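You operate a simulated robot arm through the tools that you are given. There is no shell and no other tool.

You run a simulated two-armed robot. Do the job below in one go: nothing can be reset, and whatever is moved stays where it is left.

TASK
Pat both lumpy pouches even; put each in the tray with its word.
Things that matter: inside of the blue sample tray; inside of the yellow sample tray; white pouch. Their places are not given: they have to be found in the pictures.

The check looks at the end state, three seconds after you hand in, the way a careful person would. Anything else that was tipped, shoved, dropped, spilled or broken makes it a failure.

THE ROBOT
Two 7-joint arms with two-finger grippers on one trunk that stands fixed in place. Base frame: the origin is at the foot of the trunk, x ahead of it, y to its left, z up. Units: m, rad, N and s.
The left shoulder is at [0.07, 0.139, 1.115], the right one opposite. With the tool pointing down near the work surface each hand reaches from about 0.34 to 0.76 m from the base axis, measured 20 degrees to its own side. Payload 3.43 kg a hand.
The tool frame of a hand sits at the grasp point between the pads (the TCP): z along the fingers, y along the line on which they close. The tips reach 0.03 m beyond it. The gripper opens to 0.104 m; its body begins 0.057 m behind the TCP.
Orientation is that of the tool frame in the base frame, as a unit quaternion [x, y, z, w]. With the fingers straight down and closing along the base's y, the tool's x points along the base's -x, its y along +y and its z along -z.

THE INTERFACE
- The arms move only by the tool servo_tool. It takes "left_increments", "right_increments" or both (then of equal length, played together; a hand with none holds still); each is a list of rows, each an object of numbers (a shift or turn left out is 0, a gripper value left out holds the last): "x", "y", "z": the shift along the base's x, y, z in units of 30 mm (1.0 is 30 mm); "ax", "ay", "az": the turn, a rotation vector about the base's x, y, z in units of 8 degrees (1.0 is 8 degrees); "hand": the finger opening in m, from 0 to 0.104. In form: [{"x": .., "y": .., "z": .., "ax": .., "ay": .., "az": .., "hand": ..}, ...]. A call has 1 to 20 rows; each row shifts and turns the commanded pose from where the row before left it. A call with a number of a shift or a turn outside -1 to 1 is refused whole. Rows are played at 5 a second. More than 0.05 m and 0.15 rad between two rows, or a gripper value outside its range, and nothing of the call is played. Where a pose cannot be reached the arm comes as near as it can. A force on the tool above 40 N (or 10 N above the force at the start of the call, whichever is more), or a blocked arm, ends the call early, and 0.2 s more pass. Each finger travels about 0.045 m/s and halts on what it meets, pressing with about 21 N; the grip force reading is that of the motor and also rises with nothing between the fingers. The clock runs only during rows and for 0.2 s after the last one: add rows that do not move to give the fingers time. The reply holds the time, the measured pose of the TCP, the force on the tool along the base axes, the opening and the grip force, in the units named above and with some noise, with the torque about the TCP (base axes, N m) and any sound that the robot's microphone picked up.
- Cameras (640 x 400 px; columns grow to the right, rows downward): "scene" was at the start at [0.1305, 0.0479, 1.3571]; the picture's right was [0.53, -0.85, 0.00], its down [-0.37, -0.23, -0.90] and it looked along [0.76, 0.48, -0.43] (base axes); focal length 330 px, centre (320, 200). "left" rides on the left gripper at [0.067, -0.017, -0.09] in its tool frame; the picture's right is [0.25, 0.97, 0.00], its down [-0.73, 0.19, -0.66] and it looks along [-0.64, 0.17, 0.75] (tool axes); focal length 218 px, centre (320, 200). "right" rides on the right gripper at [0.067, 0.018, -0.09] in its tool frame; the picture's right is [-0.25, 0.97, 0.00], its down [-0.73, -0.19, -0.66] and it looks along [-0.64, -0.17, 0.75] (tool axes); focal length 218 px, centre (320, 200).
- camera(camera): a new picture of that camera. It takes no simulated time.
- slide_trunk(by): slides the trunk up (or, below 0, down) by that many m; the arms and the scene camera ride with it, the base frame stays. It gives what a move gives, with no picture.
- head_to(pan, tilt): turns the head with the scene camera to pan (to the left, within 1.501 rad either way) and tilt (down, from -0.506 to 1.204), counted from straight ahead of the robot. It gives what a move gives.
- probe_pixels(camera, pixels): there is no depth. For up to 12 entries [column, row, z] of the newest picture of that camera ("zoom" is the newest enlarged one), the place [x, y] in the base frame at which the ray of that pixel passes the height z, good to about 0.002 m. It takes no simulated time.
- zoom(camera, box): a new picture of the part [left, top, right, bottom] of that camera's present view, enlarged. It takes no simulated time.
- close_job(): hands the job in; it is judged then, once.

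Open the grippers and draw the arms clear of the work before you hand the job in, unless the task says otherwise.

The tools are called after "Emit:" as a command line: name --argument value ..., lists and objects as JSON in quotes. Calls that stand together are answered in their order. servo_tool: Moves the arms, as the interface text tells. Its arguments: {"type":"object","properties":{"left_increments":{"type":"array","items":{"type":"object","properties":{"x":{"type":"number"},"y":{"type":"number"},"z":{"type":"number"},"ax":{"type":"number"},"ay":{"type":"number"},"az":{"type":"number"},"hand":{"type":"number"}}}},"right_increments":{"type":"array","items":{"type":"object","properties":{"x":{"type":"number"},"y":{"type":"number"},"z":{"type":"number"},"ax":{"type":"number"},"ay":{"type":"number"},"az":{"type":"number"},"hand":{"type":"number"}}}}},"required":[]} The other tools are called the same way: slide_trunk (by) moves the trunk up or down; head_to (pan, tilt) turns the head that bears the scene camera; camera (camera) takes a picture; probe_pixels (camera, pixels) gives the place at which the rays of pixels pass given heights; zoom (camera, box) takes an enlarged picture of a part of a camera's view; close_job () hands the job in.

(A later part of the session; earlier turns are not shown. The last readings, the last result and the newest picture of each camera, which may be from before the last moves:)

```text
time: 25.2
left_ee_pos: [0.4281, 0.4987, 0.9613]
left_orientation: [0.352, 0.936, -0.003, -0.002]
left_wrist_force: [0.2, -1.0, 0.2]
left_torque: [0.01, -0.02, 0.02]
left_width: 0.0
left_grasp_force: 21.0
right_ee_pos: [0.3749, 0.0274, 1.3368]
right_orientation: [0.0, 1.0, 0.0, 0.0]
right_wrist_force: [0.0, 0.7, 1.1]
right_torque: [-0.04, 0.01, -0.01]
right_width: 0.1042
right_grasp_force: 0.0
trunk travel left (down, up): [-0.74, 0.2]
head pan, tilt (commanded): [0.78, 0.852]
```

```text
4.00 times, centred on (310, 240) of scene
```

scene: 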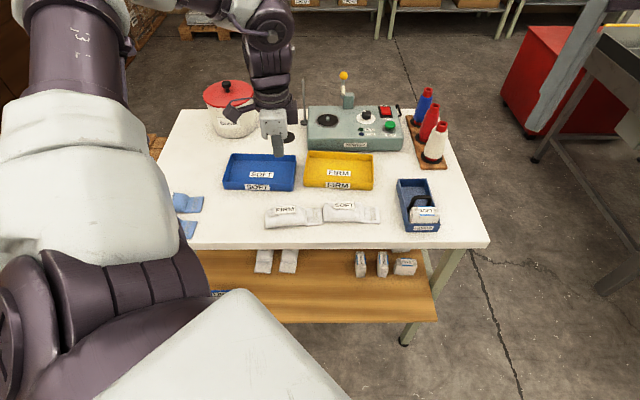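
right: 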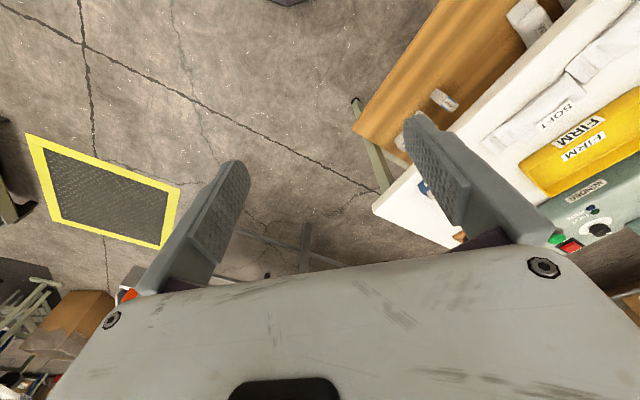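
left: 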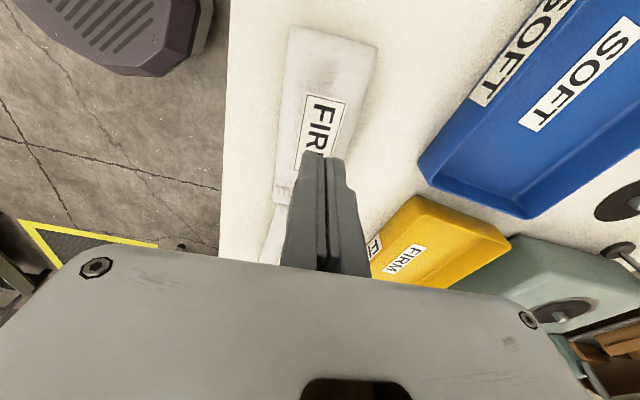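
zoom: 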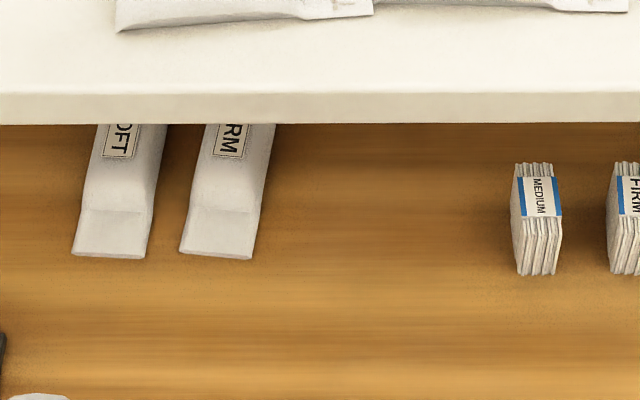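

The hand is at z=0.961 with no contact force yet. The trunk move shifted the view, so I take the scene picture again around the pouches.

Emit:
zoom --camera "scene" --box '[240, 150, 400, 220]'

Emit:
servo_tool --left_increments '[{"z": -0.1}, {"z": -0.1}, {}]'

Emit:
zoom --camera "scene" --box '[250, 160, 330, 210]'

```text
4.00 times, centred on (320, 185) of scene
```

zoom: 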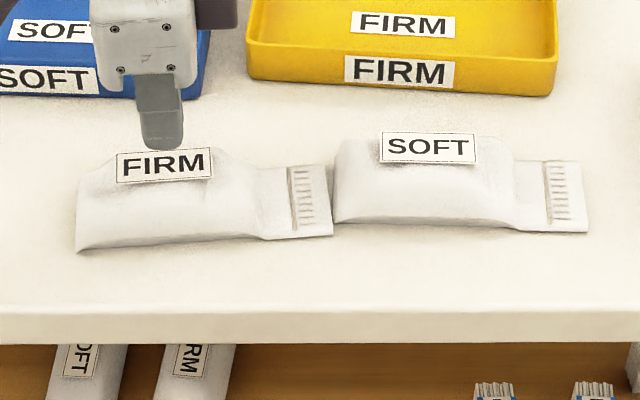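

```text
time: 26.0
left_ee_pos: [0.4285, 0.4984, 0.954]
left_orientation: [0.352, 0.936, -0.003, -0.003]
left_wrist_force: [-0.4, 0.0, -0.5]
left_torque: [0.01, 0.01, -0.01]
left_width: 0.0
left_grasp_force: 21.2
right_ee_pos: [0.3753, 0.0279, 1.3366]
right_orientation: [0.0, 1.0, 0.0, 0.0]
right_wrist_force: [0.4, 0.1, -0.7]
right_torque: [0.02, 0.0, 0.03]
right_width: 0.1042
right_grasp_force: 0.1
trunk travel left (down, up): [-0.74, 0.2]
head pan, tilt (commanded): [0.78, 0.852]
```

```text
8.00 times, centred on (290, 185) of scene
```

zoom: 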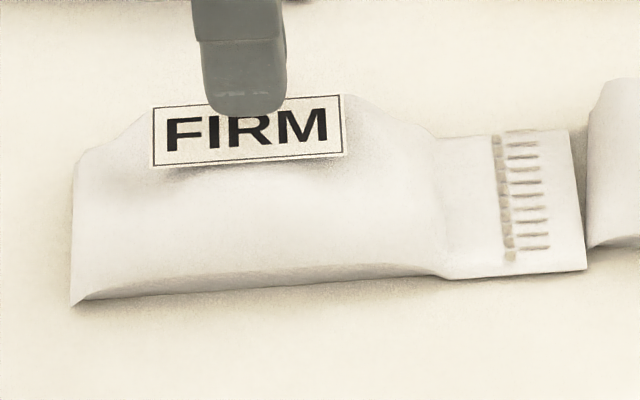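

The tips are at z≈0.924, just above the label, with no force. I continue down by 3 mm steps.

Emit:
servo_tool --left_increments '[{"z": -0.1}, {"z": -0.1}, {}]'

Emit:
zoom --camera "scene" --box '[250, 160, 330, 210]'

```text
time: 26.8
left_ee_pos: [0.4285, 0.4986, 0.9491]
left_orientation: [0.352, 0.936, -0.003, -0.002]
left_wrist_force: [-0.7, 0.0, -1.0]
left_torque: [-0.03, 0.0, -0.01]
left_width: 0.0
left_grasp_force: 21.4
right_ee_pos: [0.3764, 0.0282, 1.3358]
right_orientation: [0.0, 1.0, 0.0, 0.0]
right_wrist_force: [0.1, 0.5, 0.5]
right_torque: [-0.03, 0.02, -0.01]
right_width: 0.104
right_grasp_force: 0.0
trunk travel left (down, up): [-0.74, 0.2]
head pan, tilt (commanded): [0.78, 0.852]
```

```text
8.00 times, centred on (290, 185) of scene
```

zoom: 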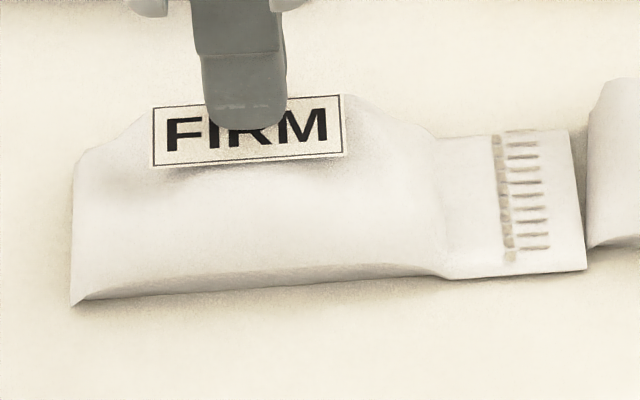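

Still no contact with the tips at z≈0.919. I go on down in 3 mm steps.

Emit:
servo_tool --left_increments '[{"z": -0.1}, {"z": -0.1}, {}]'

Emit:
zoom --camera "scene" --box '[250, 160, 330, 210]'

```text
time: 27.6
left_ee_pos: [0.4289, 0.4976, 0.943]
left_orientation: [0.352, 0.936, -0.003, -0.002]
left_wrist_force: [0.1, -0.3, -0.5]
left_torque: [0.0, 0.01, 0.01]
left_width: 0.0
left_grasp_force: 20.7
right_ee_pos: [0.3746, 0.0284, 1.3361]
right_orientation: [0.0, 1.0, 0.001, 0.0]
right_wrist_force: [0.3, -0.6, 0.3]
right_torque: [-0.02, -0.02, 0.03]
right_width: 0.1038
right_grasp_force: 0.0
trunk travel left (down, up): [-0.74, 0.2]
head pan, tilt (commanded): [0.78, 0.852]
```

```text
8.00 times, centred on (290, 185) of scene
```

zoom: 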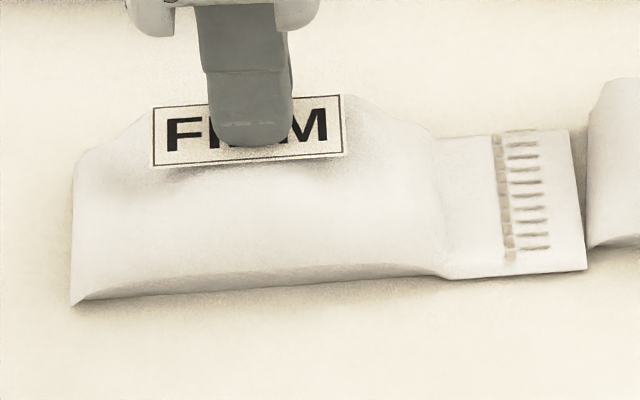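

The tips are at z≈0.913 and still show no force. I continue down gently.

Emit:
servo_tool --left_increments '[{"z": -0.1}, {}, {"z": -0.1}, {}]'

Emit:
zoom --camera "scene" --box '[250, 160, 330, 210]'

```text
time: 28.6
left_ee_pos: [0.4279, 0.4973, 0.9396]
left_orientation: [0.352, 0.936, -0.001, 0.0]
left_wrist_force: [1.0, 8.1, 28.1]
left_torque: [0.14, -0.06, 0.08]
left_width: 0.0059
left_grasp_force: 21.1
right_ee_pos: [0.3735, 0.0263, 1.3363]
right_orientation: [0.0, 1.0, 0.001, 0.001]
right_wrist_force: [-0.1, -0.2, 0.5]
right_torque: [0.03, 0.03, 0.03]
right_width: 0.1043
right_grasp_force: 0.0
trunk travel left (down, up): [-0.74, 0.2]
head pan, tilt (commanded): [0.78, 0.852]
```

```text
8.00 times, centred on (290, 185) of scene
```

zoom: 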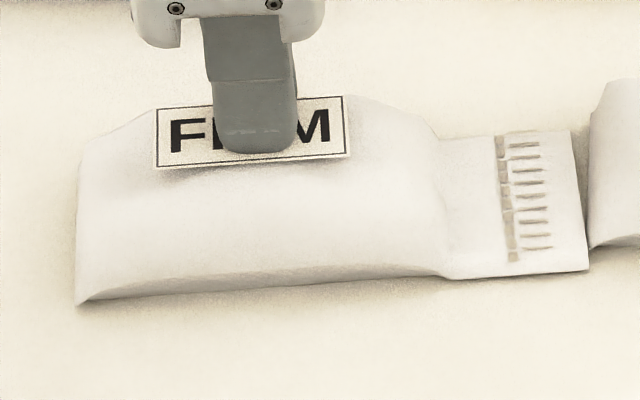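

Contact at tips z≈0.91 with 28 N, and the pouch's relief visibly changed (the hollow left of the label filled). I lift off and look.

Emit:
servo_tool --left_increments '[{"z": 0.3}, {"z": 0.6}, {"z": 1}, {"z": 1}, {}]'

Emit:
zoom --camera "scene" --box '[250, 160, 330, 210]'

Emit:
zoom --camera "left" --box '[240, 0, 400, 200]'

```text
time: 29.8
left_ee_pos: [0.4284, 0.4974, 1.0235]
left_orientation: [0.352, 0.936, -0.004, -0.003]
left_wrist_force: [-1.1, 0.4, 0.7]
left_torque: [-0.02, 0.01, -0.02]
left_width: 0.0002
left_grasp_force: 20.7
right_ee_pos: [0.3754, 0.0279, 1.3358]
right_orientation: [0.0, 1.0, 0.0, 0.0]
right_wrist_force: [-0.2, -0.4, -0.1]
right_torque: [0.0, 0.0, -0.02]
right_width: 0.1038
right_grasp_force: 0.1
trunk travel left (down, up): [-0.74, 0.2]
head pan, tilt (commanded): [0.78, 0.852]
```

```text
8.00 times, centred on (290, 185) of scene
```

zoom: 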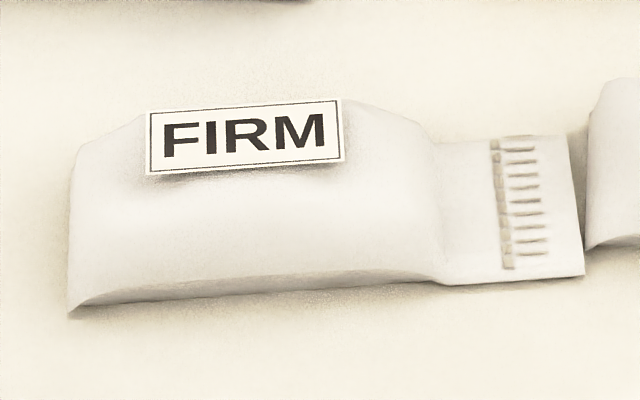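

```text
2.00 times, centred on (320, 100) of left
```

zoom: 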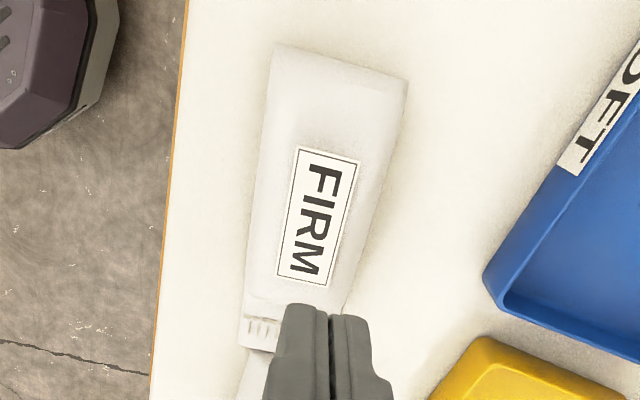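

The FIRM pouch is smoother after the centre pat. I now pat the left part of its body at about (0.402,0.521), coming down gently to the same level.

Emit:
servo_tool --left_increments '[{"x": -0.88, "y": 0.77}, {"z": -0.9}, {"z": -0.9}, {"z": -0.5}, {"z": -0.2}, {}]'

Emit:
servo_tool --left_increments '[{"z": -0.1}, {}]'

Emit:
zoom --camera "scene" --box '[250, 160, 330, 210]'

```text
time: 31.2
left_ee_pos: [0.4007, 0.5207, 0.9472]
left_orientation: [0.351, 0.936, -0.004, -0.002]
left_wrist_force: [0.1, 0.2, 0.4]
left_torque: [-0.02, -0.02, 0.02]
left_width: 0.0
left_grasp_force: 20.9
right_ee_pos: [0.3759, 0.027, 1.3358]
right_orientation: [0.0, 1.0, 0.0, 0.0]
right_wrist_force: [0.0, -0.5, 0.6]
right_torque: [-0.01, -0.03, 0.02]
right_width: 0.1039
right_grasp_force: 0.0
trunk travel left (down, up): [-0.74, 0.2]
head pan, tilt (commanded): [0.78, 0.852]
```

```text
time: 31.8
left_ee_pos: [0.4013, 0.5215, 0.9463]
left_orientation: [0.351, 0.936, -0.003, -0.002]
left_wrist_force: [0.2, 0.1, 0.5]
left_torque: [0.04, 0.02, 0.02]
left_width: 0.0
left_grasp_force: 21.5
right_ee_pos: [0.3754, 0.0295, 1.3355]
right_orientation: [0.0, 1.0, -0.001, 0.0]
right_wrist_force: [0.3, -0.4, 0.0]
right_torque: [-0.01, 0.0, 0.01]
right_width: 0.1038
right_grasp_force: 0.1
trunk travel left (down, up): [-0.74, 0.2]
head pan, tilt (commanded): [0.78, 0.852]
```

```text
8.00 times, centred on (290, 185) of scene
```

zoom: 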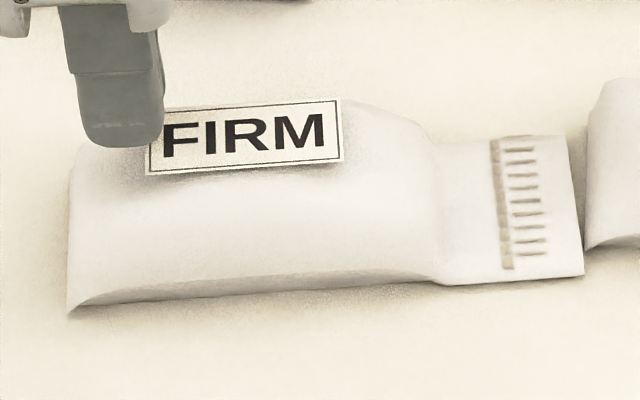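

No contact yet on the left part with tips at z≈0.916. I step down in 3 mm pieces with a force reading after each.

Emit:
servo_tool --left_increments '[{"z": -0.1}, {}]'

Emit:
servo_tool --left_increments '[{"z": -0.08}, {}]'

Emit:
zoom --camera "scene" --box '[250, 160, 330, 210]'

```text
time: 32.4
left_ee_pos: [0.4035, 0.5208, 0.9421]
left_orientation: [0.352, 0.936, -0.003, -0.002]
left_wrist_force: [-0.7, -0.1, 0.5]
left_torque: [0.0, -0.01, 0.0]
left_width: 0.0
left_grasp_force: 21.3
right_ee_pos: [0.3762, 0.0281, 1.3365]
right_orientation: [0.0, 1.0, 0.0, 0.0]
right_wrist_force: [-1.1, -0.2, -0.2]
right_torque: [0.0, -0.02, 0.0]
right_width: 0.1037
right_grasp_force: 0.1
trunk travel left (down, up): [-0.74, 0.2]
head pan, tilt (commanded): [0.78, 0.852]
```

```text
time: 33.0
left_ee_pos: [0.4014, 0.521, 0.9399]
left_orientation: [0.352, 0.936, -0.002, -0.002]
left_wrist_force: [-0.5, 1.5, 7.7]
left_torque: [0.01, -0.03, 0.08]
left_width: 0.0061
left_grasp_force: 21.7
right_ee_pos: [0.3748, 0.0271, 1.3352]
right_orientation: [0.0, 1.0, 0.0, 0.0]
right_wrist_force: [-0.1, 1.1, -0.2]
right_torque: [0.02, -0.02, 0.0]
right_width: 0.1038
right_grasp_force: 0.1
trunk travel left (down, up): [-0.74, 0.2]
head pan, tilt (commanded): [0.78, 0.852]
```

```text
8.00 times, centred on (290, 185) of scene
```

zoom: 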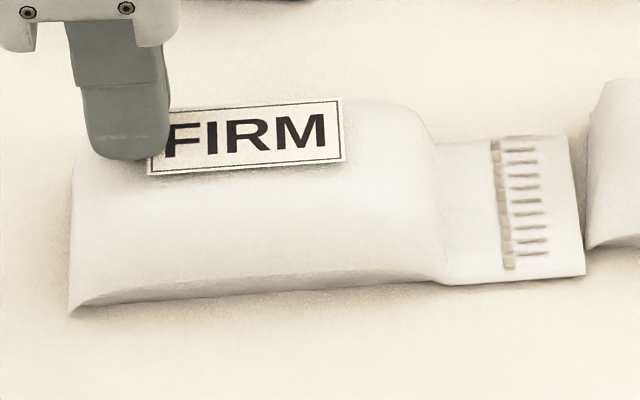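

Contact again at tip z≈0.910 with 7.7 N, and the relief evened out further. I lift, and pat the right part of the FIRM body at about (0.455,0.475).

Emit:
servo_tool --left_increments '[{"z": 0.3}, {"z": 0.7}, {"x": 0.88, "y": -0.77}, {"x": 0.88, "y": -0.77}, {"z": -0.6}, {"z": -0.3}, {}]'

Emit:
servo_tool --left_increments '[{"z": -0.1}, {}]'

Emit:
zoom --camera "scene" --box '[250, 160, 330, 210]'

```text
time: 34.6
left_ee_pos: [0.4562, 0.474, 0.9431]
left_orientation: [0.352, 0.936, -0.003, -0.002]
left_wrist_force: [-0.3, 0.2, -0.2]
left_torque: [0.0, 0.0, -0.03]
left_width: 0.0001
left_grasp_force: 21.5
right_ee_pos: [0.3762, 0.0272, 1.3358]
right_orientation: [0.0, 1.0, 0.001, 0.001]
right_wrist_force: [0.2, 0.0, 0.0]
right_torque: [0.01, 0.0, -0.01]
right_width: 0.1038
right_grasp_force: 0.1
trunk travel left (down, up): [-0.74, 0.2]
head pan, tilt (commanded): [0.78, 0.852]
```

```text
time: 35.2
left_ee_pos: [0.4565, 0.4747, 0.9405]
left_orientation: [0.351, 0.936, -0.003, -0.002]
left_wrist_force: [-0.1, 0.4, 2.9]
left_torque: [0.02, 0.04, 0.07]
left_width: 0.0059
left_grasp_force: 21.1
right_ee_pos: [0.3744, 0.0282, 1.336]
right_orientation: [0.0, 1.0, 0.0, 0.0]
right_wrist_force: [-0.3, 1.3, -0.1]
right_torque: [0.0, -0.01, -0.03]
right_width: 0.1041
right_grasp_force: 0.0
trunk travel left (down, up): [-0.74, 0.2]
head pan, tilt (commanded): [0.78, 0.852]
```

```text
8.00 times, centred on (290, 185) of scene
```

zoom: 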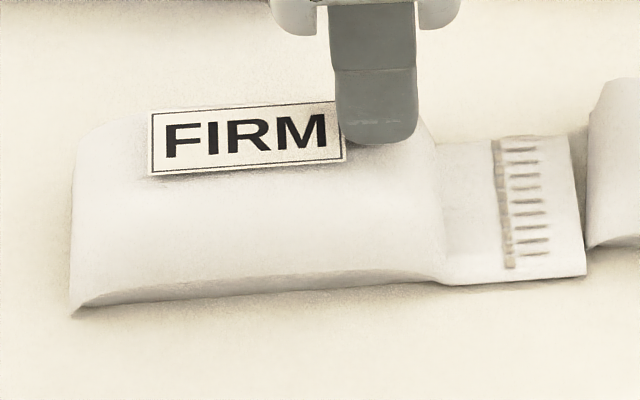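

Contact with 2.9 N; the left end has become full and the shape is block-like. I press slightly more here, then lift and look.

Emit:
servo_tool --left_increments '[{"z": -0.07}, {}]'

Emit:
servo_tool --left_increments '[{"z": 0.3}, {"z": 0.7}, {"z": 1}, {"z": 1}, {}]'

Emit:
zoom --camera "scene" --box '[250, 160, 330, 210]'

Emit:
zoom --camera "left" --box '[240, 0, 400, 200]'

```text
time: 35.8
left_ee_pos: [0.4551, 0.475, 0.9404]
left_orientation: [0.352, 0.936, -0.001, 0.0]
left_wrist_force: [1.6, 6.5, 19.6]
left_torque: [0.22, 0.03, -0.03]
left_width: 0.0061
left_grasp_force: 21.0
right_ee_pos: [0.3745, 0.0273, 1.3362]
right_orientation: [0.0, 1.0, 0.0, 0.001]
right_wrist_force: [0.7, 0.2, -0.8]
right_torque: [-0.02, -0.01, 0.0]
right_width: 0.1042
right_grasp_force: 0.1
trunk travel left (down, up): [-0.74, 0.2]
head pan, tilt (commanded): [0.78, 0.852]
```

```text
time: 37.0
left_ee_pos: [0.4551, 0.4774, 1.0285]
left_orientation: [0.352, 0.936, -0.004, -0.002]
left_wrist_force: [0.5, 0.7, 0.0]
left_torque: [0.02, 0.02, -0.01]
left_width: 0.0
left_grasp_force: 21.0
right_ee_pos: [0.3751, 0.0288, 1.3367]
right_orientation: [0.0, 1.0, 0.001, 0.0]
right_wrist_force: [0.2, -0.3, 0.5]
right_torque: [-0.03, -0.02, 0.0]
right_width: 0.104
right_grasp_force: 0.1
trunk travel left (down, up): [-0.74, 0.2]
head pan, tilt (commanded): [0.78, 0.852]
```

```text
8.00 times, centred on (290, 185) of scene
```

zoom: 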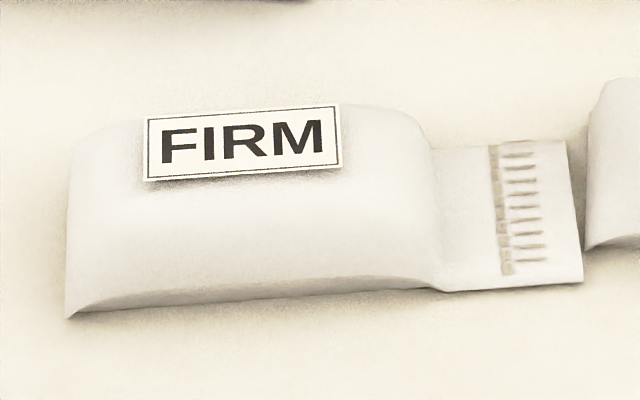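

```text
2.00 times, centred on (320, 100) of left
```

zoom: 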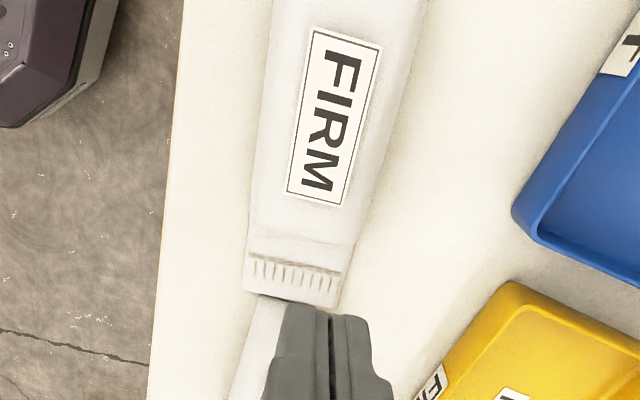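

FIRM now looks evenly filled like the blue reference pouches. I move to the SOFT pouch centre (0.546,0.400), turn to its axis (yaw -48°) and come down to just above it.

Emit:
servo_tool --left_increments '[{"x": 0.76, "y": -0.64, "az": -0.21}, {"x": 0.76, "y": -0.64, "az": -0.21}, {"x": 0.76, "y": -0.64, "az": -0.21}, {"x": 0.76, "y": -0.64, "az": -0.21}, {"z": -0.9}, {"z": -0.9}, {"z": -0.7}, {}]'

Emit:
zoom --camera "scene" --box '[310, 155, 390, 205]'

Emit:
camera --camera "left"

```text
time: 38.8
left_ee_pos: [0.5452, 0.3974, 0.952]
left_orientation: [0.406, 0.914, -0.003, -0.002]
left_wrist_force: [-0.4, 0.4, 0.8]
left_torque: [-0.03, 0.02, 0.0]
left_width: 0.0003
left_grasp_force: 21.7
right_ee_pos: [0.3749, 0.0296, 1.3364]
right_orientation: [0.0, 1.0, 0.0, -0.001]
right_wrist_force: [-0.5, 0.1, 0.0]
right_torque: [-0.01, -0.01, 0.02]
right_width: 0.1042
right_grasp_force: 0.1
trunk travel left (down, up): [-0.74, 0.2]
head pan, tilt (commanded): [0.78, 0.852]
```

```text
8.00 times, centred on (350, 180) of scene
```

zoom: 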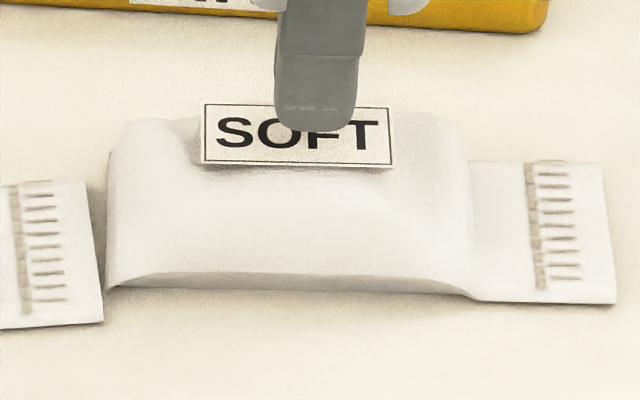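

```text
taken
```

left: 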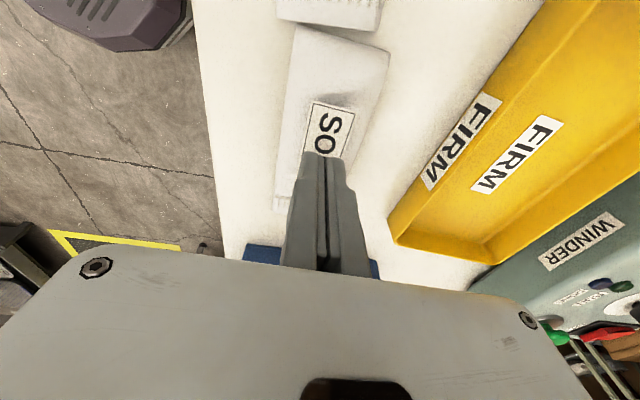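

The SOFT pouch has a hump at its left end and a dip left of the label. I lower onto the centre slowly.

Emit:
servo_tool --left_increments '[{"z": -0.15}, {"z": -0.1}, {}]'

Emit:
servo_tool --left_increments '[{"z": -0.1}, {}]'

Emit:
servo_tool --left_increments '[{"z": -0.07}, {}]'

Emit:
zoom --camera "scene" --box '[310, 155, 390, 205]'

```text
time: 39.6
left_ee_pos: [0.5452, 0.3975, 0.9449]
left_orientation: [0.406, 0.914, -0.002, -0.002]
left_wrist_force: [0.5, 1.0, -0.3]
left_torque: [-0.03, -0.02, -0.01]
left_width: 0.0001
left_grasp_force: 21.5
right_ee_pos: [0.3752, 0.0274, 1.3349]
right_orientation: [0.0, 1.0, 0.0, 0.0]
right_wrist_force: [0.5, -0.1, -0.4]
right_torque: [0.01, 0.02, 0.0]
right_width: 0.1039
right_grasp_force: 0.2
trunk travel left (down, up): [-0.74, 0.2]
head pan, tilt (commanded): [0.78, 0.852]
```

```text
time: 40.2
left_ee_pos: [0.5451, 0.3972, 0.9407]
left_orientation: [0.406, 0.914, -0.003, -0.002]
left_wrist_force: [0.0, 0.1, -0.6]
left_torque: [0.04, -0.01, 0.01]
left_width: 0.0
left_grasp_force: 20.4
right_ee_pos: [0.3752, 0.028, 1.3353]
right_orientation: [0.0, 1.0, 0.001, -0.001]
right_wrist_force: [-0.1, -0.1, -0.1]
right_torque: [0.02, -0.02, -0.02]
right_width: 0.104
right_grasp_force: 0.0
trunk travel left (down, up): [-0.74, 0.2]
head pan, tilt (commanded): [0.78, 0.852]
```

```text
time: 40.8
left_ee_pos: [0.5456, 0.3973, 0.9411]
left_orientation: [0.406, 0.914, -0.002, -0.002]
left_wrist_force: [1.1, 0.0, 5.0]
left_torque: [0.01, -0.01, 0.0]
left_width: 0.0061
left_grasp_force: 21.1
right_ee_pos: [0.3747, 0.0276, 1.3359]
right_orientation: [-0.001, 1.0, 0.0, 0.0]
right_wrist_force: [-0.1, -0.6, -0.5]
right_torque: [0.02, -0.02, -0.01]
right_width: 0.1039
right_grasp_force: 0.0
trunk travel left (down, up): [-0.74, 0.2]
head pan, tilt (commanded): [0.78, 0.852]
```

```text
8.00 times, centred on (350, 180) of scene
```

zoom: 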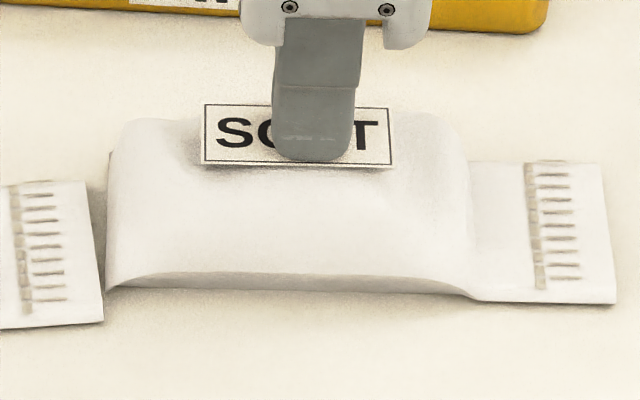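

Contact at the same level with 5 N and the relief is only slightly changed. I press a little more, then lift and move to the left hump.

Emit:
servo_tool --left_increments '[{"z": -0.06}, {}]'

Emit:
zoom --camera "scene" --box '[310, 155, 390, 205]'

Emit:
servo_tool --left_increments '[{"z": 0.3}, {"z": 0.7}, {"x": -0.4, "y": 0.435}, {"x": -0.4, "y": 0.435}, {"z": -0.6}, {"z": -0.2}, {}]'

Emit:
zoom --camera "scene" --box '[310, 155, 390, 205]'

```text
time: 41.4
left_ee_pos: [0.5457, 0.3967, 0.9399]
left_orientation: [0.406, 0.914, -0.001, -0.001]
left_wrist_force: [2.6, 2.0, 16.5]
left_torque: [0.0, -0.1, 0.03]
left_width: 0.0061
left_grasp_force: 20.7
right_ee_pos: [0.3751, 0.028, 1.3367]
right_orientation: [0.0, 1.0, 0.001, 0.001]
right_wrist_force: [-0.2, -0.2, 1.1]
right_torque: [0.01, 0.02, 0.0]
right_width: 0.1039
right_grasp_force: 0.0
trunk travel left (down, up): [-0.74, 0.2]
head pan, tilt (commanded): [0.78, 0.852]
```

```text
8.00 times, centred on (350, 180) of scene
```

zoom: 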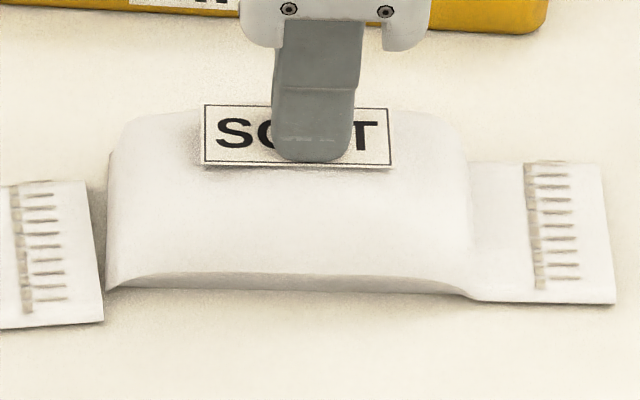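

```text
time: 43.0
left_ee_pos: [0.5227, 0.4245, 0.9433]
left_orientation: [0.405, 0.914, -0.003, -0.002]
left_wrist_force: [0.2, 0.1, 0.6]
left_torque: [0.01, 0.0, -0.02]
left_width: 0.0
left_grasp_force: 20.6
right_ee_pos: [0.3751, 0.0285, 1.3358]
right_orientation: [0.0, 1.0, -0.001, 0.0]
right_wrist_force: [0.2, 0.7, -0.2]
right_torque: [0.0, -0.01, 0.02]
right_width: 0.1038
right_grasp_force: 0.0
trunk travel left (down, up): [-0.74, 0.2]
head pan, tilt (commanded): [0.78, 0.852]
```

```text
8.00 times, centred on (350, 180) of scene
```

zoom: 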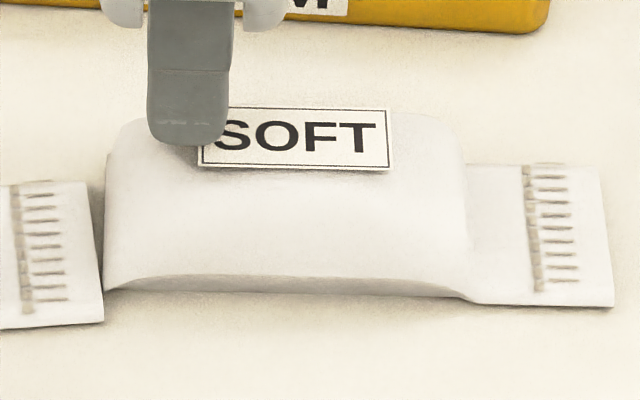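

The SOFT pouch became smoother too. I pat its left part now, stepping down until a light contact force shows.

Emit:
servo_tool --left_increments '[{"z": -0.1}, {}]'

Emit:
servo_tool --left_increments '[{"z": -0.08}, {}]'

Emit:
zoom --camera "scene" --box '[310, 155, 390, 205]'

```text
time: 43.6
left_ee_pos: [0.5227, 0.4239, 0.9412]
left_orientation: [0.406, 0.914, -0.002, -0.002]
left_wrist_force: [-0.5, 0.6, 0.9]
left_torque: [0.04, 0.01, 0.0]
left_width: 0.0
left_grasp_force: 21.3
right_ee_pos: [0.375, 0.028, 1.3356]
right_orientation: [0.0, 1.0, 0.0, 0.0]
right_wrist_force: [-0.6, 0.1, 0.4]
right_torque: [-0.06, 0.02, 0.01]
right_width: 0.1041
right_grasp_force: 0.0
trunk travel left (down, up): [-0.74, 0.2]
head pan, tilt (commanded): [0.78, 0.852]
```

```text
time: 44.2
left_ee_pos: [0.5216, 0.4265, 0.94]
left_orientation: [0.406, 0.914, -0.002, -0.001]
left_wrist_force: [1.5, 1.6, 9.8]
left_torque: [0.01, -0.05, 0.06]
left_width: 0.0061
left_grasp_force: 21.2
right_ee_pos: [0.3742, 0.027, 1.3365]
right_orientation: [0.0, 1.0, 0.0, 0.0]
right_wrist_force: [0.5, -0.6, 0.5]
right_torque: [0.02, 0.01, -0.01]
right_width: 0.1038
right_grasp_force: 0.0
trunk travel left (down, up): [-0.74, 0.2]
head pan, tilt (commanded): [0.78, 0.852]
```

```text
8.00 times, centred on (350, 180) of scene
```

zoom: 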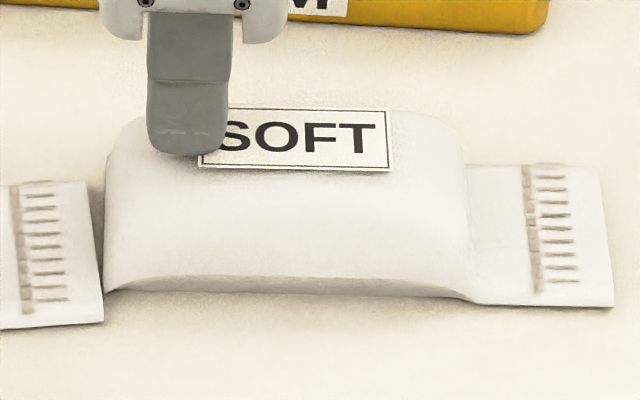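

A 9.8 N pat on the left part is done. I lift and pat the right part of the SOFT body at about (0.570,0.372).

Emit:
servo_tool --left_increments '[{"z": 0.3}, {"z": 0.7}, {"x": 0.8, "y": -0.87}, {"x": 0.8, "y": -0.87}, {"z": -0.6}, {"z": -0.2}, {}]'

Emit:
servo_tool --left_increments '[{"z": -0.1}, {}]'

Emit:
servo_tool --left_increments '[{"z": -0.08}, {}]'

Emit:
zoom --camera "scene" --box '[310, 155, 390, 205]'

```text
time: 45.8
left_ee_pos: [0.5653, 0.3709, 0.9484]
left_orientation: [0.406, 0.914, -0.002, -0.002]
left_wrist_force: [0.8, -0.4, 0.0]
left_torque: [-0.01, 0.01, -0.02]
left_width: 0.0004
left_grasp_force: 20.9
left hand out of reach, approached as far as the arm can: row 6
right_ee_pos: [0.3764, 0.0279, 1.3358]
right_orientation: [0.0, 1.0, 0.0, 0.001]
right_wrist_force: [-0.3, 0.1, -0.5]
right_torque: [0.02, 0.03, 0.02]
right_width: 0.1041
right_grasp_force: 0.0
trunk travel left (down, up): [-0.74, 0.2]
head pan, tilt (commanded): [0.78, 0.852]
```

```text
time: 46.4
left_ee_pos: [0.5644, 0.3727, 0.9454]
left_orientation: [0.406, 0.914, -0.002, 0.0]
left_wrist_force: [0.3, -0.5, 0.6]
left_torque: [-0.01, 0.0, -0.01]
left_width: 0.0001
left_grasp_force: 20.8
right_ee_pos: [0.3763, 0.028, 1.3359]
right_orientation: [0.001, 1.0, 0.0, 0.0]
right_wrist_force: [0.8, 0.5, 0.2]
right_torque: [-0.01, 0.01, 0.02]
right_width: 0.1037
right_grasp_force: 0.2
trunk travel left (down, up): [-0.74, 0.2]
head pan, tilt (commanded): [0.78, 0.852]
```

```text
time: 47.0
left_ee_pos: [0.5622, 0.3732, 0.9451]
left_orientation: [0.406, 0.914, -0.003, -0.001]
left_wrist_force: [-0.7, -0.3, 0.7]
left_torque: [0.01, 0.05, -0.01]
left_width: 0.0
left_grasp_force: 20.7
left hand out of reach, approached as far as the arm can: row 1
right_ee_pos: [0.3754, 0.0283, 1.336]
right_orientation: [0.0, 1.0, 0.0, 0.0]
right_wrist_force: [0.1, -0.5, 1.0]
right_torque: [0.03, -0.02, 0.01]
right_width: 0.104
right_grasp_force: 0.1
trunk travel left (down, up): [-0.74, 0.2]
head pan, tilt (commanded): [0.78, 0.852]
```

```text
8.00 times, centred on (350, 180) of scene
```

zoom: 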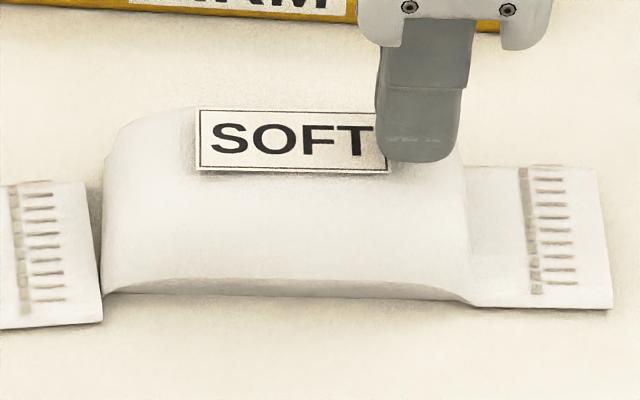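

The reach limit stops the hand at z=0.945 here. I lift, lower the trunk by 0.10 m and retry the right part of SOFT.

Emit:
servo_tool --left_increments '[{"z": 1}, {"z": 1}, {"z": 1}, {"z": 1}, {"z": 0.5}, {}]'

Emit:
slide_trunk --by -0.1

Emit:
servo_tool --left_increments '[{"x": 0.15, "z": -0.5}, {"z": -0.5}, {}]'

Emit:
camera --camera "scene"

```text
time: 48.4
left_ee_pos: [0.5627, 0.3737, 1.078]
left_orientation: [0.406, 0.914, -0.003, -0.003]
left_wrist_force: [0.1, -0.3, 0.4]
left_torque: [0.02, 0.0, 0.03]
left_width: 0.0
left_grasp_force: 20.7
right_ee_pos: [0.3761, 0.0281, 1.3353]
right_orientation: [0.0, 1.0, 0.0, 0.0]
right_wrist_force: [0.4, 0.1, 1.1]
right_torque: [-0.01, -0.02, 0.05]
right_width: 0.1039
right_grasp_force: 0.2
trunk travel left (down, up): [-0.74, 0.2]
head pan, tilt (commanded): [0.78, 0.852]
```

```text
time: 49.7
left_ee_pos: [0.563, 0.3734, 0.9795]
left_orientation: [0.406, 0.914, -0.003, -0.002]
left_wrist_force: [0.5, 0.4, 0.6]
left_torque: [0.01, 0.01, -0.03]
left_width: 0.0002
left_grasp_force: 20.8
right_ee_pos: [0.3746, 0.0285, 1.2366]
right_orientation: [0.0, 1.0, 0.0, 0.0]
right_wrist_force: [0.5, 0.0, 0.1]
right_torque: [0.03, 0.01, -0.02]
right_width: 0.104
right_grasp_force: 0.0
trunk travel left (down, up): [-0.64, 0.3]
head pan, tilt (commanded): [0.78, 0.852]
```

```text
time: 50.5
left_ee_pos: [0.5669, 0.3742, 0.9483]
left_orientation: [0.405, 0.914, -0.003, -0.003]
left_wrist_force: [-0.3, 0.3, -0.6]
left_torque: [0.07, -0.01, -0.01]
left_width: 0.0
left_grasp_force: 21.0
right_ee_pos: [0.3752, 0.0276, 1.2371]
right_orientation: [0.0, 1.0, 0.0, 0.0]
right_wrist_force: [-0.2, 0.4, 0.5]
right_torque: [0.01, 0.0, 0.0]
right_width: 0.1039
right_grasp_force: 0.0
trunk travel left (down, up): [-0.64, 0.3]
head pan, tilt (commanded): [0.78, 0.852]
```

```text
taken
```

scene: 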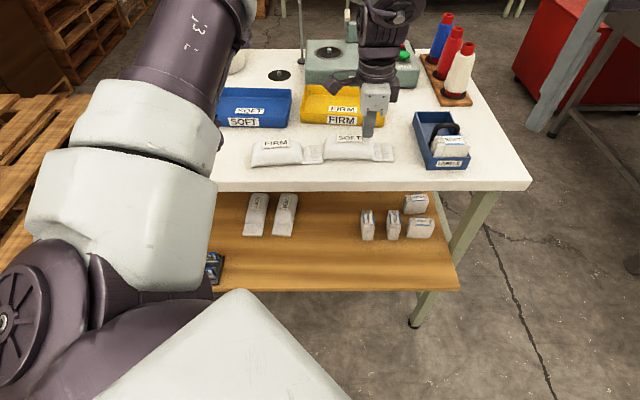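

With the trunk lower the hand follows again (z=0.948). I step down onto the right part of the SOFT body.

Emit:
servo_tool --left_increments '[{"z": -0.15}, {"z": -0.05}, {}]'

Emit:
servo_tool --left_increments '[{"z": -0.08}, {}]'

Emit:
servo_tool --left_increments '[{"z": -0.07}, {}]'

Emit:
zoom --camera "scene" --box '[240, 110, 400, 190]'

```text
time: 51.3
left_ee_pos: [0.5667, 0.3732, 0.9426]
left_orientation: [0.406, 0.914, -0.002, -0.002]
left_wrist_force: [-0.7, -0.4, 1.0]
left_torque: [0.0, -0.04, -0.02]
left_width: 0.0
left_grasp_force: 21.4
right_ee_pos: [0.3751, 0.0288, 1.2357]
right_orientation: [-0.001, 1.0, -0.001, 0.0]
right_wrist_force: [0.0, -0.3, -0.3]
right_torque: [-0.01, 0.02, 0.03]
right_width: 0.1039
right_grasp_force: 0.0
trunk travel left (down, up): [-0.64, 0.3]
head pan, tilt (commanded): [0.78, 0.852]
```

```text
time: 51.9
left_ee_pos: [0.5677, 0.3745, 0.9411]
left_orientation: [0.407, 0.914, -0.002, -0.001]
left_wrist_force: [1.4, 1.8, 7.4]
left_torque: [0.08, 0.01, -0.03]
left_width: 0.0058
left_grasp_force: 20.7
right_ee_pos: [0.3752, 0.028, 1.2364]
right_orientation: [0.0, 1.0, 0.0, 0.0]
right_wrist_force: [0.9, -0.3, 1.2]
right_torque: [0.0, -0.01, -0.02]
right_width: 0.104
right_grasp_force: 0.0
trunk travel left (down, up): [-0.64, 0.3]
head pan, tilt (commanded): [0.78, 0.852]
```

```text
time: 52.5
left_ee_pos: [0.5665, 0.3748, 0.94]
left_orientation: [0.406, 0.914, -0.001, -0.001]
left_wrist_force: [1.9, 5.6, 22.9]
left_torque: [0.17, 0.01, 0.01]
left_width: 0.006
left_grasp_force: 21.0
right_ee_pos: [0.3751, 0.0269, 1.2371]
right_orientation: [-0.001, 1.0, 0.0, 0.001]
right_wrist_force: [0.1, 0.4, 0.8]
right_torque: [0.01, -0.01, 0.01]
right_width: 0.1039
right_grasp_force: 0.2
trunk travel left (down, up): [-0.64, 0.3]
head pan, tilt (commanded): [0.78, 0.852]
```

```text
4.00 times, centred on (320, 150) of scene
```

zoom: 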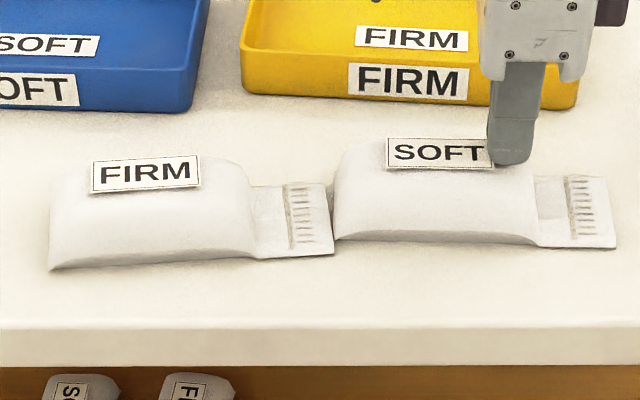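

The pat is done (22.9 N) and both pouches look even now. I lift the hand and check both in close zooms.

Emit:
servo_tool --left_increments '[{"z": 0.3}, {"z": 0.7}, {"z": 1}, {"z": 1}, {"z": 1, "hand": 0.104}, {"hand": 0.104}, {}]'

Emit:
zoom --camera "scene" --box '[320, 135, 400, 185]'

Emit:
zoom --camera "scene" --box '[245, 135, 325, 185]'

Emit:
camera --camera "left"

```text
time: 54.1
left_ee_pos: [0.5639, 0.3736, 1.0552]
left_orientation: [0.406, 0.914, -0.003, 0.0]
left_wrist_force: [0.3, -0.9, -0.9]
left_torque: [0.03, -0.02, -0.03]
left_width: 0.0704
left_grasp_force: 0.1
left hand out of reach, approached as far as the arm can: row 5
right_ee_pos: [0.3761, 0.0279, 1.2356]
right_orientation: [0.0, 1.0, 0.0, 0.0]
right_wrist_force: [-0.7, -1.0, 0.0]
right_torque: [0.0, -0.01, 0.02]
right_width: 0.1042
right_grasp_force: 0.0
trunk travel left (down, up): [-0.64, 0.3]
head pan, tilt (commanded): [0.78, 0.852]
```

```text
8.00 times, centred on (360, 160) of scene
```

zoom: 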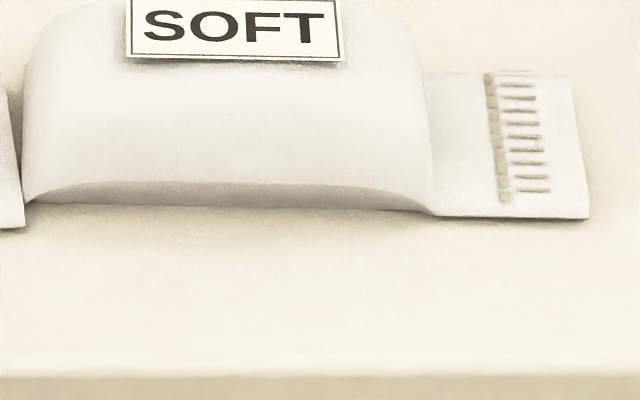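

```text
8.00 times, centred on (285, 160) of scene
```

zoom: 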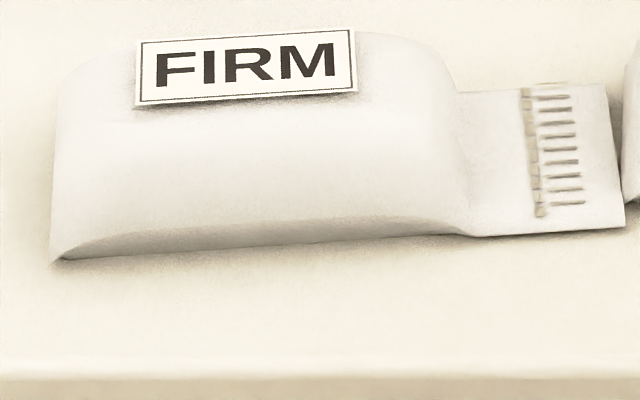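

```text
taken
```

left: 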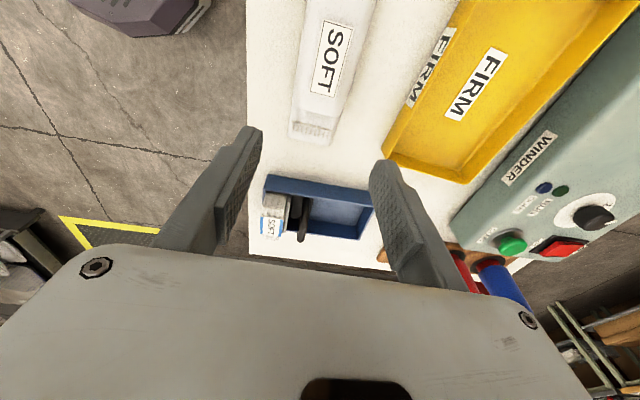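

Both pouches look evenly filled. Before gripping I test how far the left hand reaches over the yellow tray at a safe height (z≈1.0), since the arm was near its limits here.

Emit:
servo_tool --left_increments '[{"z": -0.9}, {"z": -0.9}, {"x": 0.7, "y": 0.7}, {"x": 0.7, "y": 0.7}, {"x": 0.7, "y": 0.7}, {"x": 0.7, "y": 0.7}, {}]'

Emit:
servo_tool --left_increments '[{"az": 0.9}, {"az": 0.9}, {"az": 0.9}, {}]'

Emit:
servo_tool --left_increments '[{"x": 0.5, "y": 0.5}, {"x": 0.5, "y": 0.5}, {"x": 0.5, "y": 0.5}, {}]'

```text
time: 55.7
left_ee_pos: [0.5895, 0.451, 0.9794]
left_orientation: [0.406, 0.914, -0.003, -0.001]
left_wrist_force: [0.1, 0.3, -0.1]
left_torque: [0.03, 0.01, 0.0]
left_width: 0.104
left_grasp_force: 0.1
left hand out of reach, approached as far as the arm can: row 4, 5, 6
right_ee_pos: [0.3745, 0.0286, 1.2347]
right_orientation: [0.0, 1.0, 0.001, 0.001]
right_wrist_force: [0.0, -0.5, -0.2]
right_torque: [-0.01, -0.02, -0.01]
right_width: 0.1043
right_grasp_force: 0.0
trunk travel left (down, up): [-0.64, 0.3]
head pan, tilt (commanded): [0.78, 0.852]
```

```text
time: 56.7
left_ee_pos: [0.5888, 0.4518, 0.9795]
left_orientation: [0.227, 0.974, -0.003, -0.001]
left_wrist_force: [-0.8, 0.2, 0.1]
left_torque: [0.01, -0.01, -0.03]
left_width: 0.1043
left_grasp_force: 0.0
right_ee_pos: [0.376, 0.027, 1.236]
right_orientation: [0.0, 1.0, 0.0, 0.0]
right_wrist_force: [-0.3, -0.6, -0.4]
right_torque: [0.01, 0.03, 0.01]
right_width: 0.1041
right_grasp_force: 0.0
trunk travel left (down, up): [-0.64, 0.3]
head pan, tilt (commanded): [0.78, 0.852]
```

```text
time: 57.7
left_ee_pos: [0.5862, 0.4864, 0.9675]
left_orientation: [0.228, 0.974, -0.002, 0.0]
left_wrist_force: [-0.3, 0.2, 0.4]
left_torque: [-0.02, 0.02, -0.01]
left_width: 0.104
left_grasp_force: 0.0
left hand out of reach, approached as far as the arm can: row 1, 2, 3
right_ee_pos: [0.3753, 0.0281, 1.2351]
right_orientation: [0.0, 1.0, 0.0, 0.0]
right_wrist_force: [0.3, 0.1, -0.5]
right_torque: [0.01, 0.0, 0.02]
right_width: 0.1037
right_grasp_force: 0.0
trunk travel left (down, up): [-0.64, 0.3]
head pan, tilt (commanded): [0.78, 0.852]
```

The hand stopped at (0.586,0.486,0.968), short of the tray centre. I look at the arm's configuration with the scene camera to see what limits it.

Emit:
head_to --pan 0.7 --tilt 0.35

Emit:
camera --camera "scene"

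Emit:
camera --camera "right"

Emit:
camera --camera "left"

```text
time: 58.6
left_ee_pos: [0.585, 0.4863, 0.9674]
left_orientation: [0.227, 0.974, -0.002, -0.001]
left_wrist_force: [0.1, 0.3, -0.4]
left_torque: [-0.02, -0.01, 0.0]
left_width: 0.104
left_grasp_force: 0.0
right_ee_pos: [0.3761, 0.0284, 1.2358]
right_orientation: [0.0, 1.0, 0.0, 0.0]
right_wrist_force: [0.2, -0.2, -0.4]
right_torque: [0.0, -0.01, 0.0]
right_width: 0.1041
right_grasp_force: 0.1
trunk travel left (down, up): [-0.64, 0.3]
head pan, tilt (commanded): [0.7, 0.351]
```

```text
taken
```

scene: 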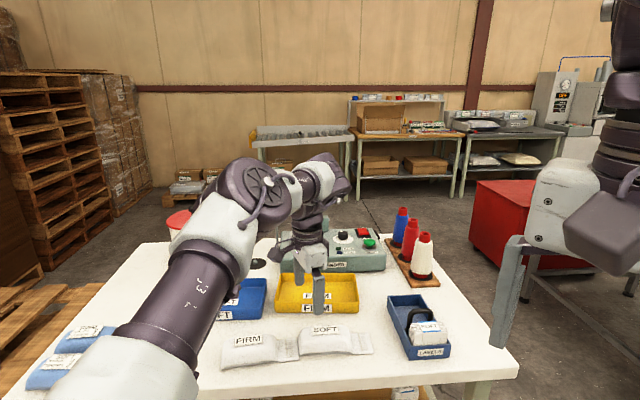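

```text
taken
```

right: 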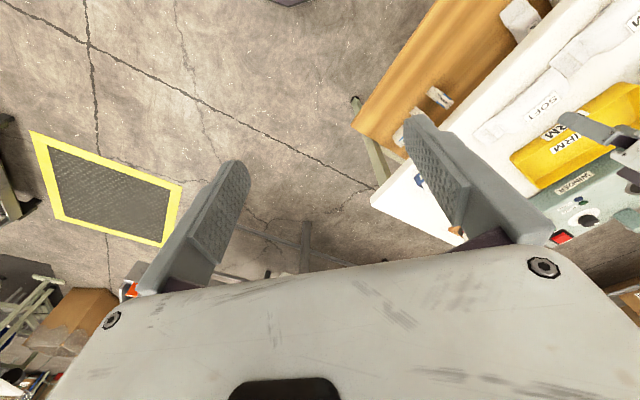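

```text
taken
```

left: 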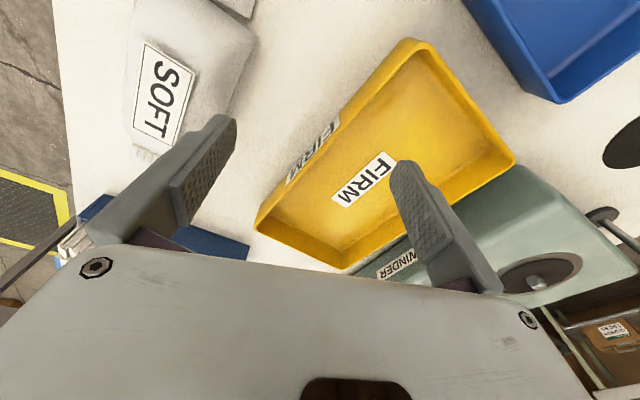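

The arm is fairly stretched out from the shoulder. I test the reach over the blue tray next (target about (0.47,0.655)) at z≈0.98, staying above the rim.

Emit:
servo_tool --left_increments '[{"x": -0.8, "y": 0.4, "z": 0.2}, {"x": -0.8, "y": 0.8, "z": 0.2}, {"x": -0.8, "y": 0.9}, {"x": -0.8, "y": 0.9}, {"x": -0.3, "y": 0.9}, {"y": 0.9}, {"y": 0.7}, {}]'

Emit:
camera --camera "left"

```text
time: 60.5
left_ee_pos: [0.4821, 0.6511, 0.9787]
left_orientation: [0.228, 0.974, -0.004, -0.001]
left_wrist_force: [-0.4, 0.5, -0.5]
left_torque: [0.03, -0.02, 0.01]
left_width: 0.1038
left_grasp_force: 0.0
right_ee_pos: [0.3748, 0.0281, 1.2352]
right_orientation: [0.0, 1.0, 0.0, -0.001]
right_wrist_force: [-0.8, -0.5, 0.3]
right_torque: [0.0, 0.0, -0.02]
right_width: 0.1042
right_grasp_force: 0.1
trunk travel left (down, up): [-0.64, 0.3]
head pan, tilt (commanded): [0.7, 0.351]
```

```text
taken
```

left: 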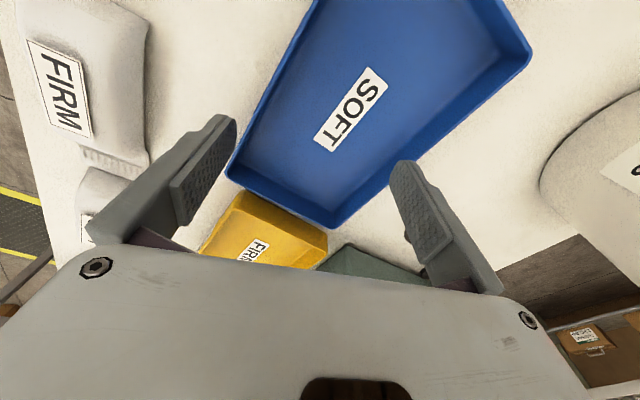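

The blue tray is reachable: the hand is at (0.482,0.651,0.979) with no limit. I test the yaw of the tray there (about -47°) and a lower height with the fingers over the tray.

Emit:
servo_tool --left_increments '[{"az": -0.9}, {"az": -0.9}, {"az": -0.8}, {}]'

Emit:
servo_tool --left_increments '[{"z": -0.5}, {"z": -0.3}, {}]'

Emit:
camera --camera "left"

```text
time: 61.5
left_ee_pos: [0.4823, 0.6511, 0.979]
left_orientation: [0.401, 0.916, -0.003, -0.002]
left_wrist_force: [0.1, -0.2, 0.5]
left_torque: [0.02, 0.0, -0.01]
left_width: 0.1042
left_grasp_force: 0.1
right_ee_pos: [0.3745, 0.027, 1.2347]
right_orientation: [0.0, 1.0, 0.0, 0.0]
right_wrist_force: [-0.1, -0.9, -0.6]
right_torque: [0.02, 0.03, 0.02]
right_width: 0.1043
right_grasp_force: 0.1
trunk travel left (down, up): [-0.64, 0.3]
head pan, tilt (commanded): [0.7, 0.351]
```

```text
time: 62.2
left_ee_pos: [0.4814, 0.6512, 0.9549]
left_orientation: [0.399, 0.917, -0.003, -0.001]
left_wrist_force: [0.4, 0.0, -0.6]
left_torque: [-0.01, 0.0, -0.01]
left_width: 0.1044
left_grasp_force: 0.0
right_ee_pos: [0.3745, 0.0273, 1.2355]
right_orientation: [0.0, 1.0, 0.0, 0.0]
right_wrist_force: [-0.2, 0.4, -0.2]
right_torque: [0.01, 0.01, 0.0]
right_width: 0.1037
right_grasp_force: 0.1
trunk travel left (down, up): [-0.64, 0.3]
head pan, tilt (commanded): [0.7, 0.351]
```

```text
taken
```

left: 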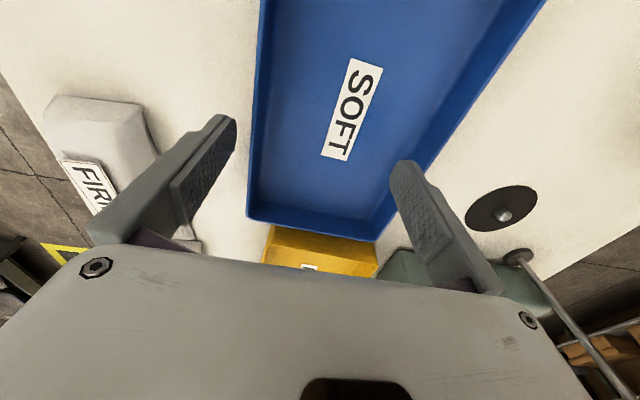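

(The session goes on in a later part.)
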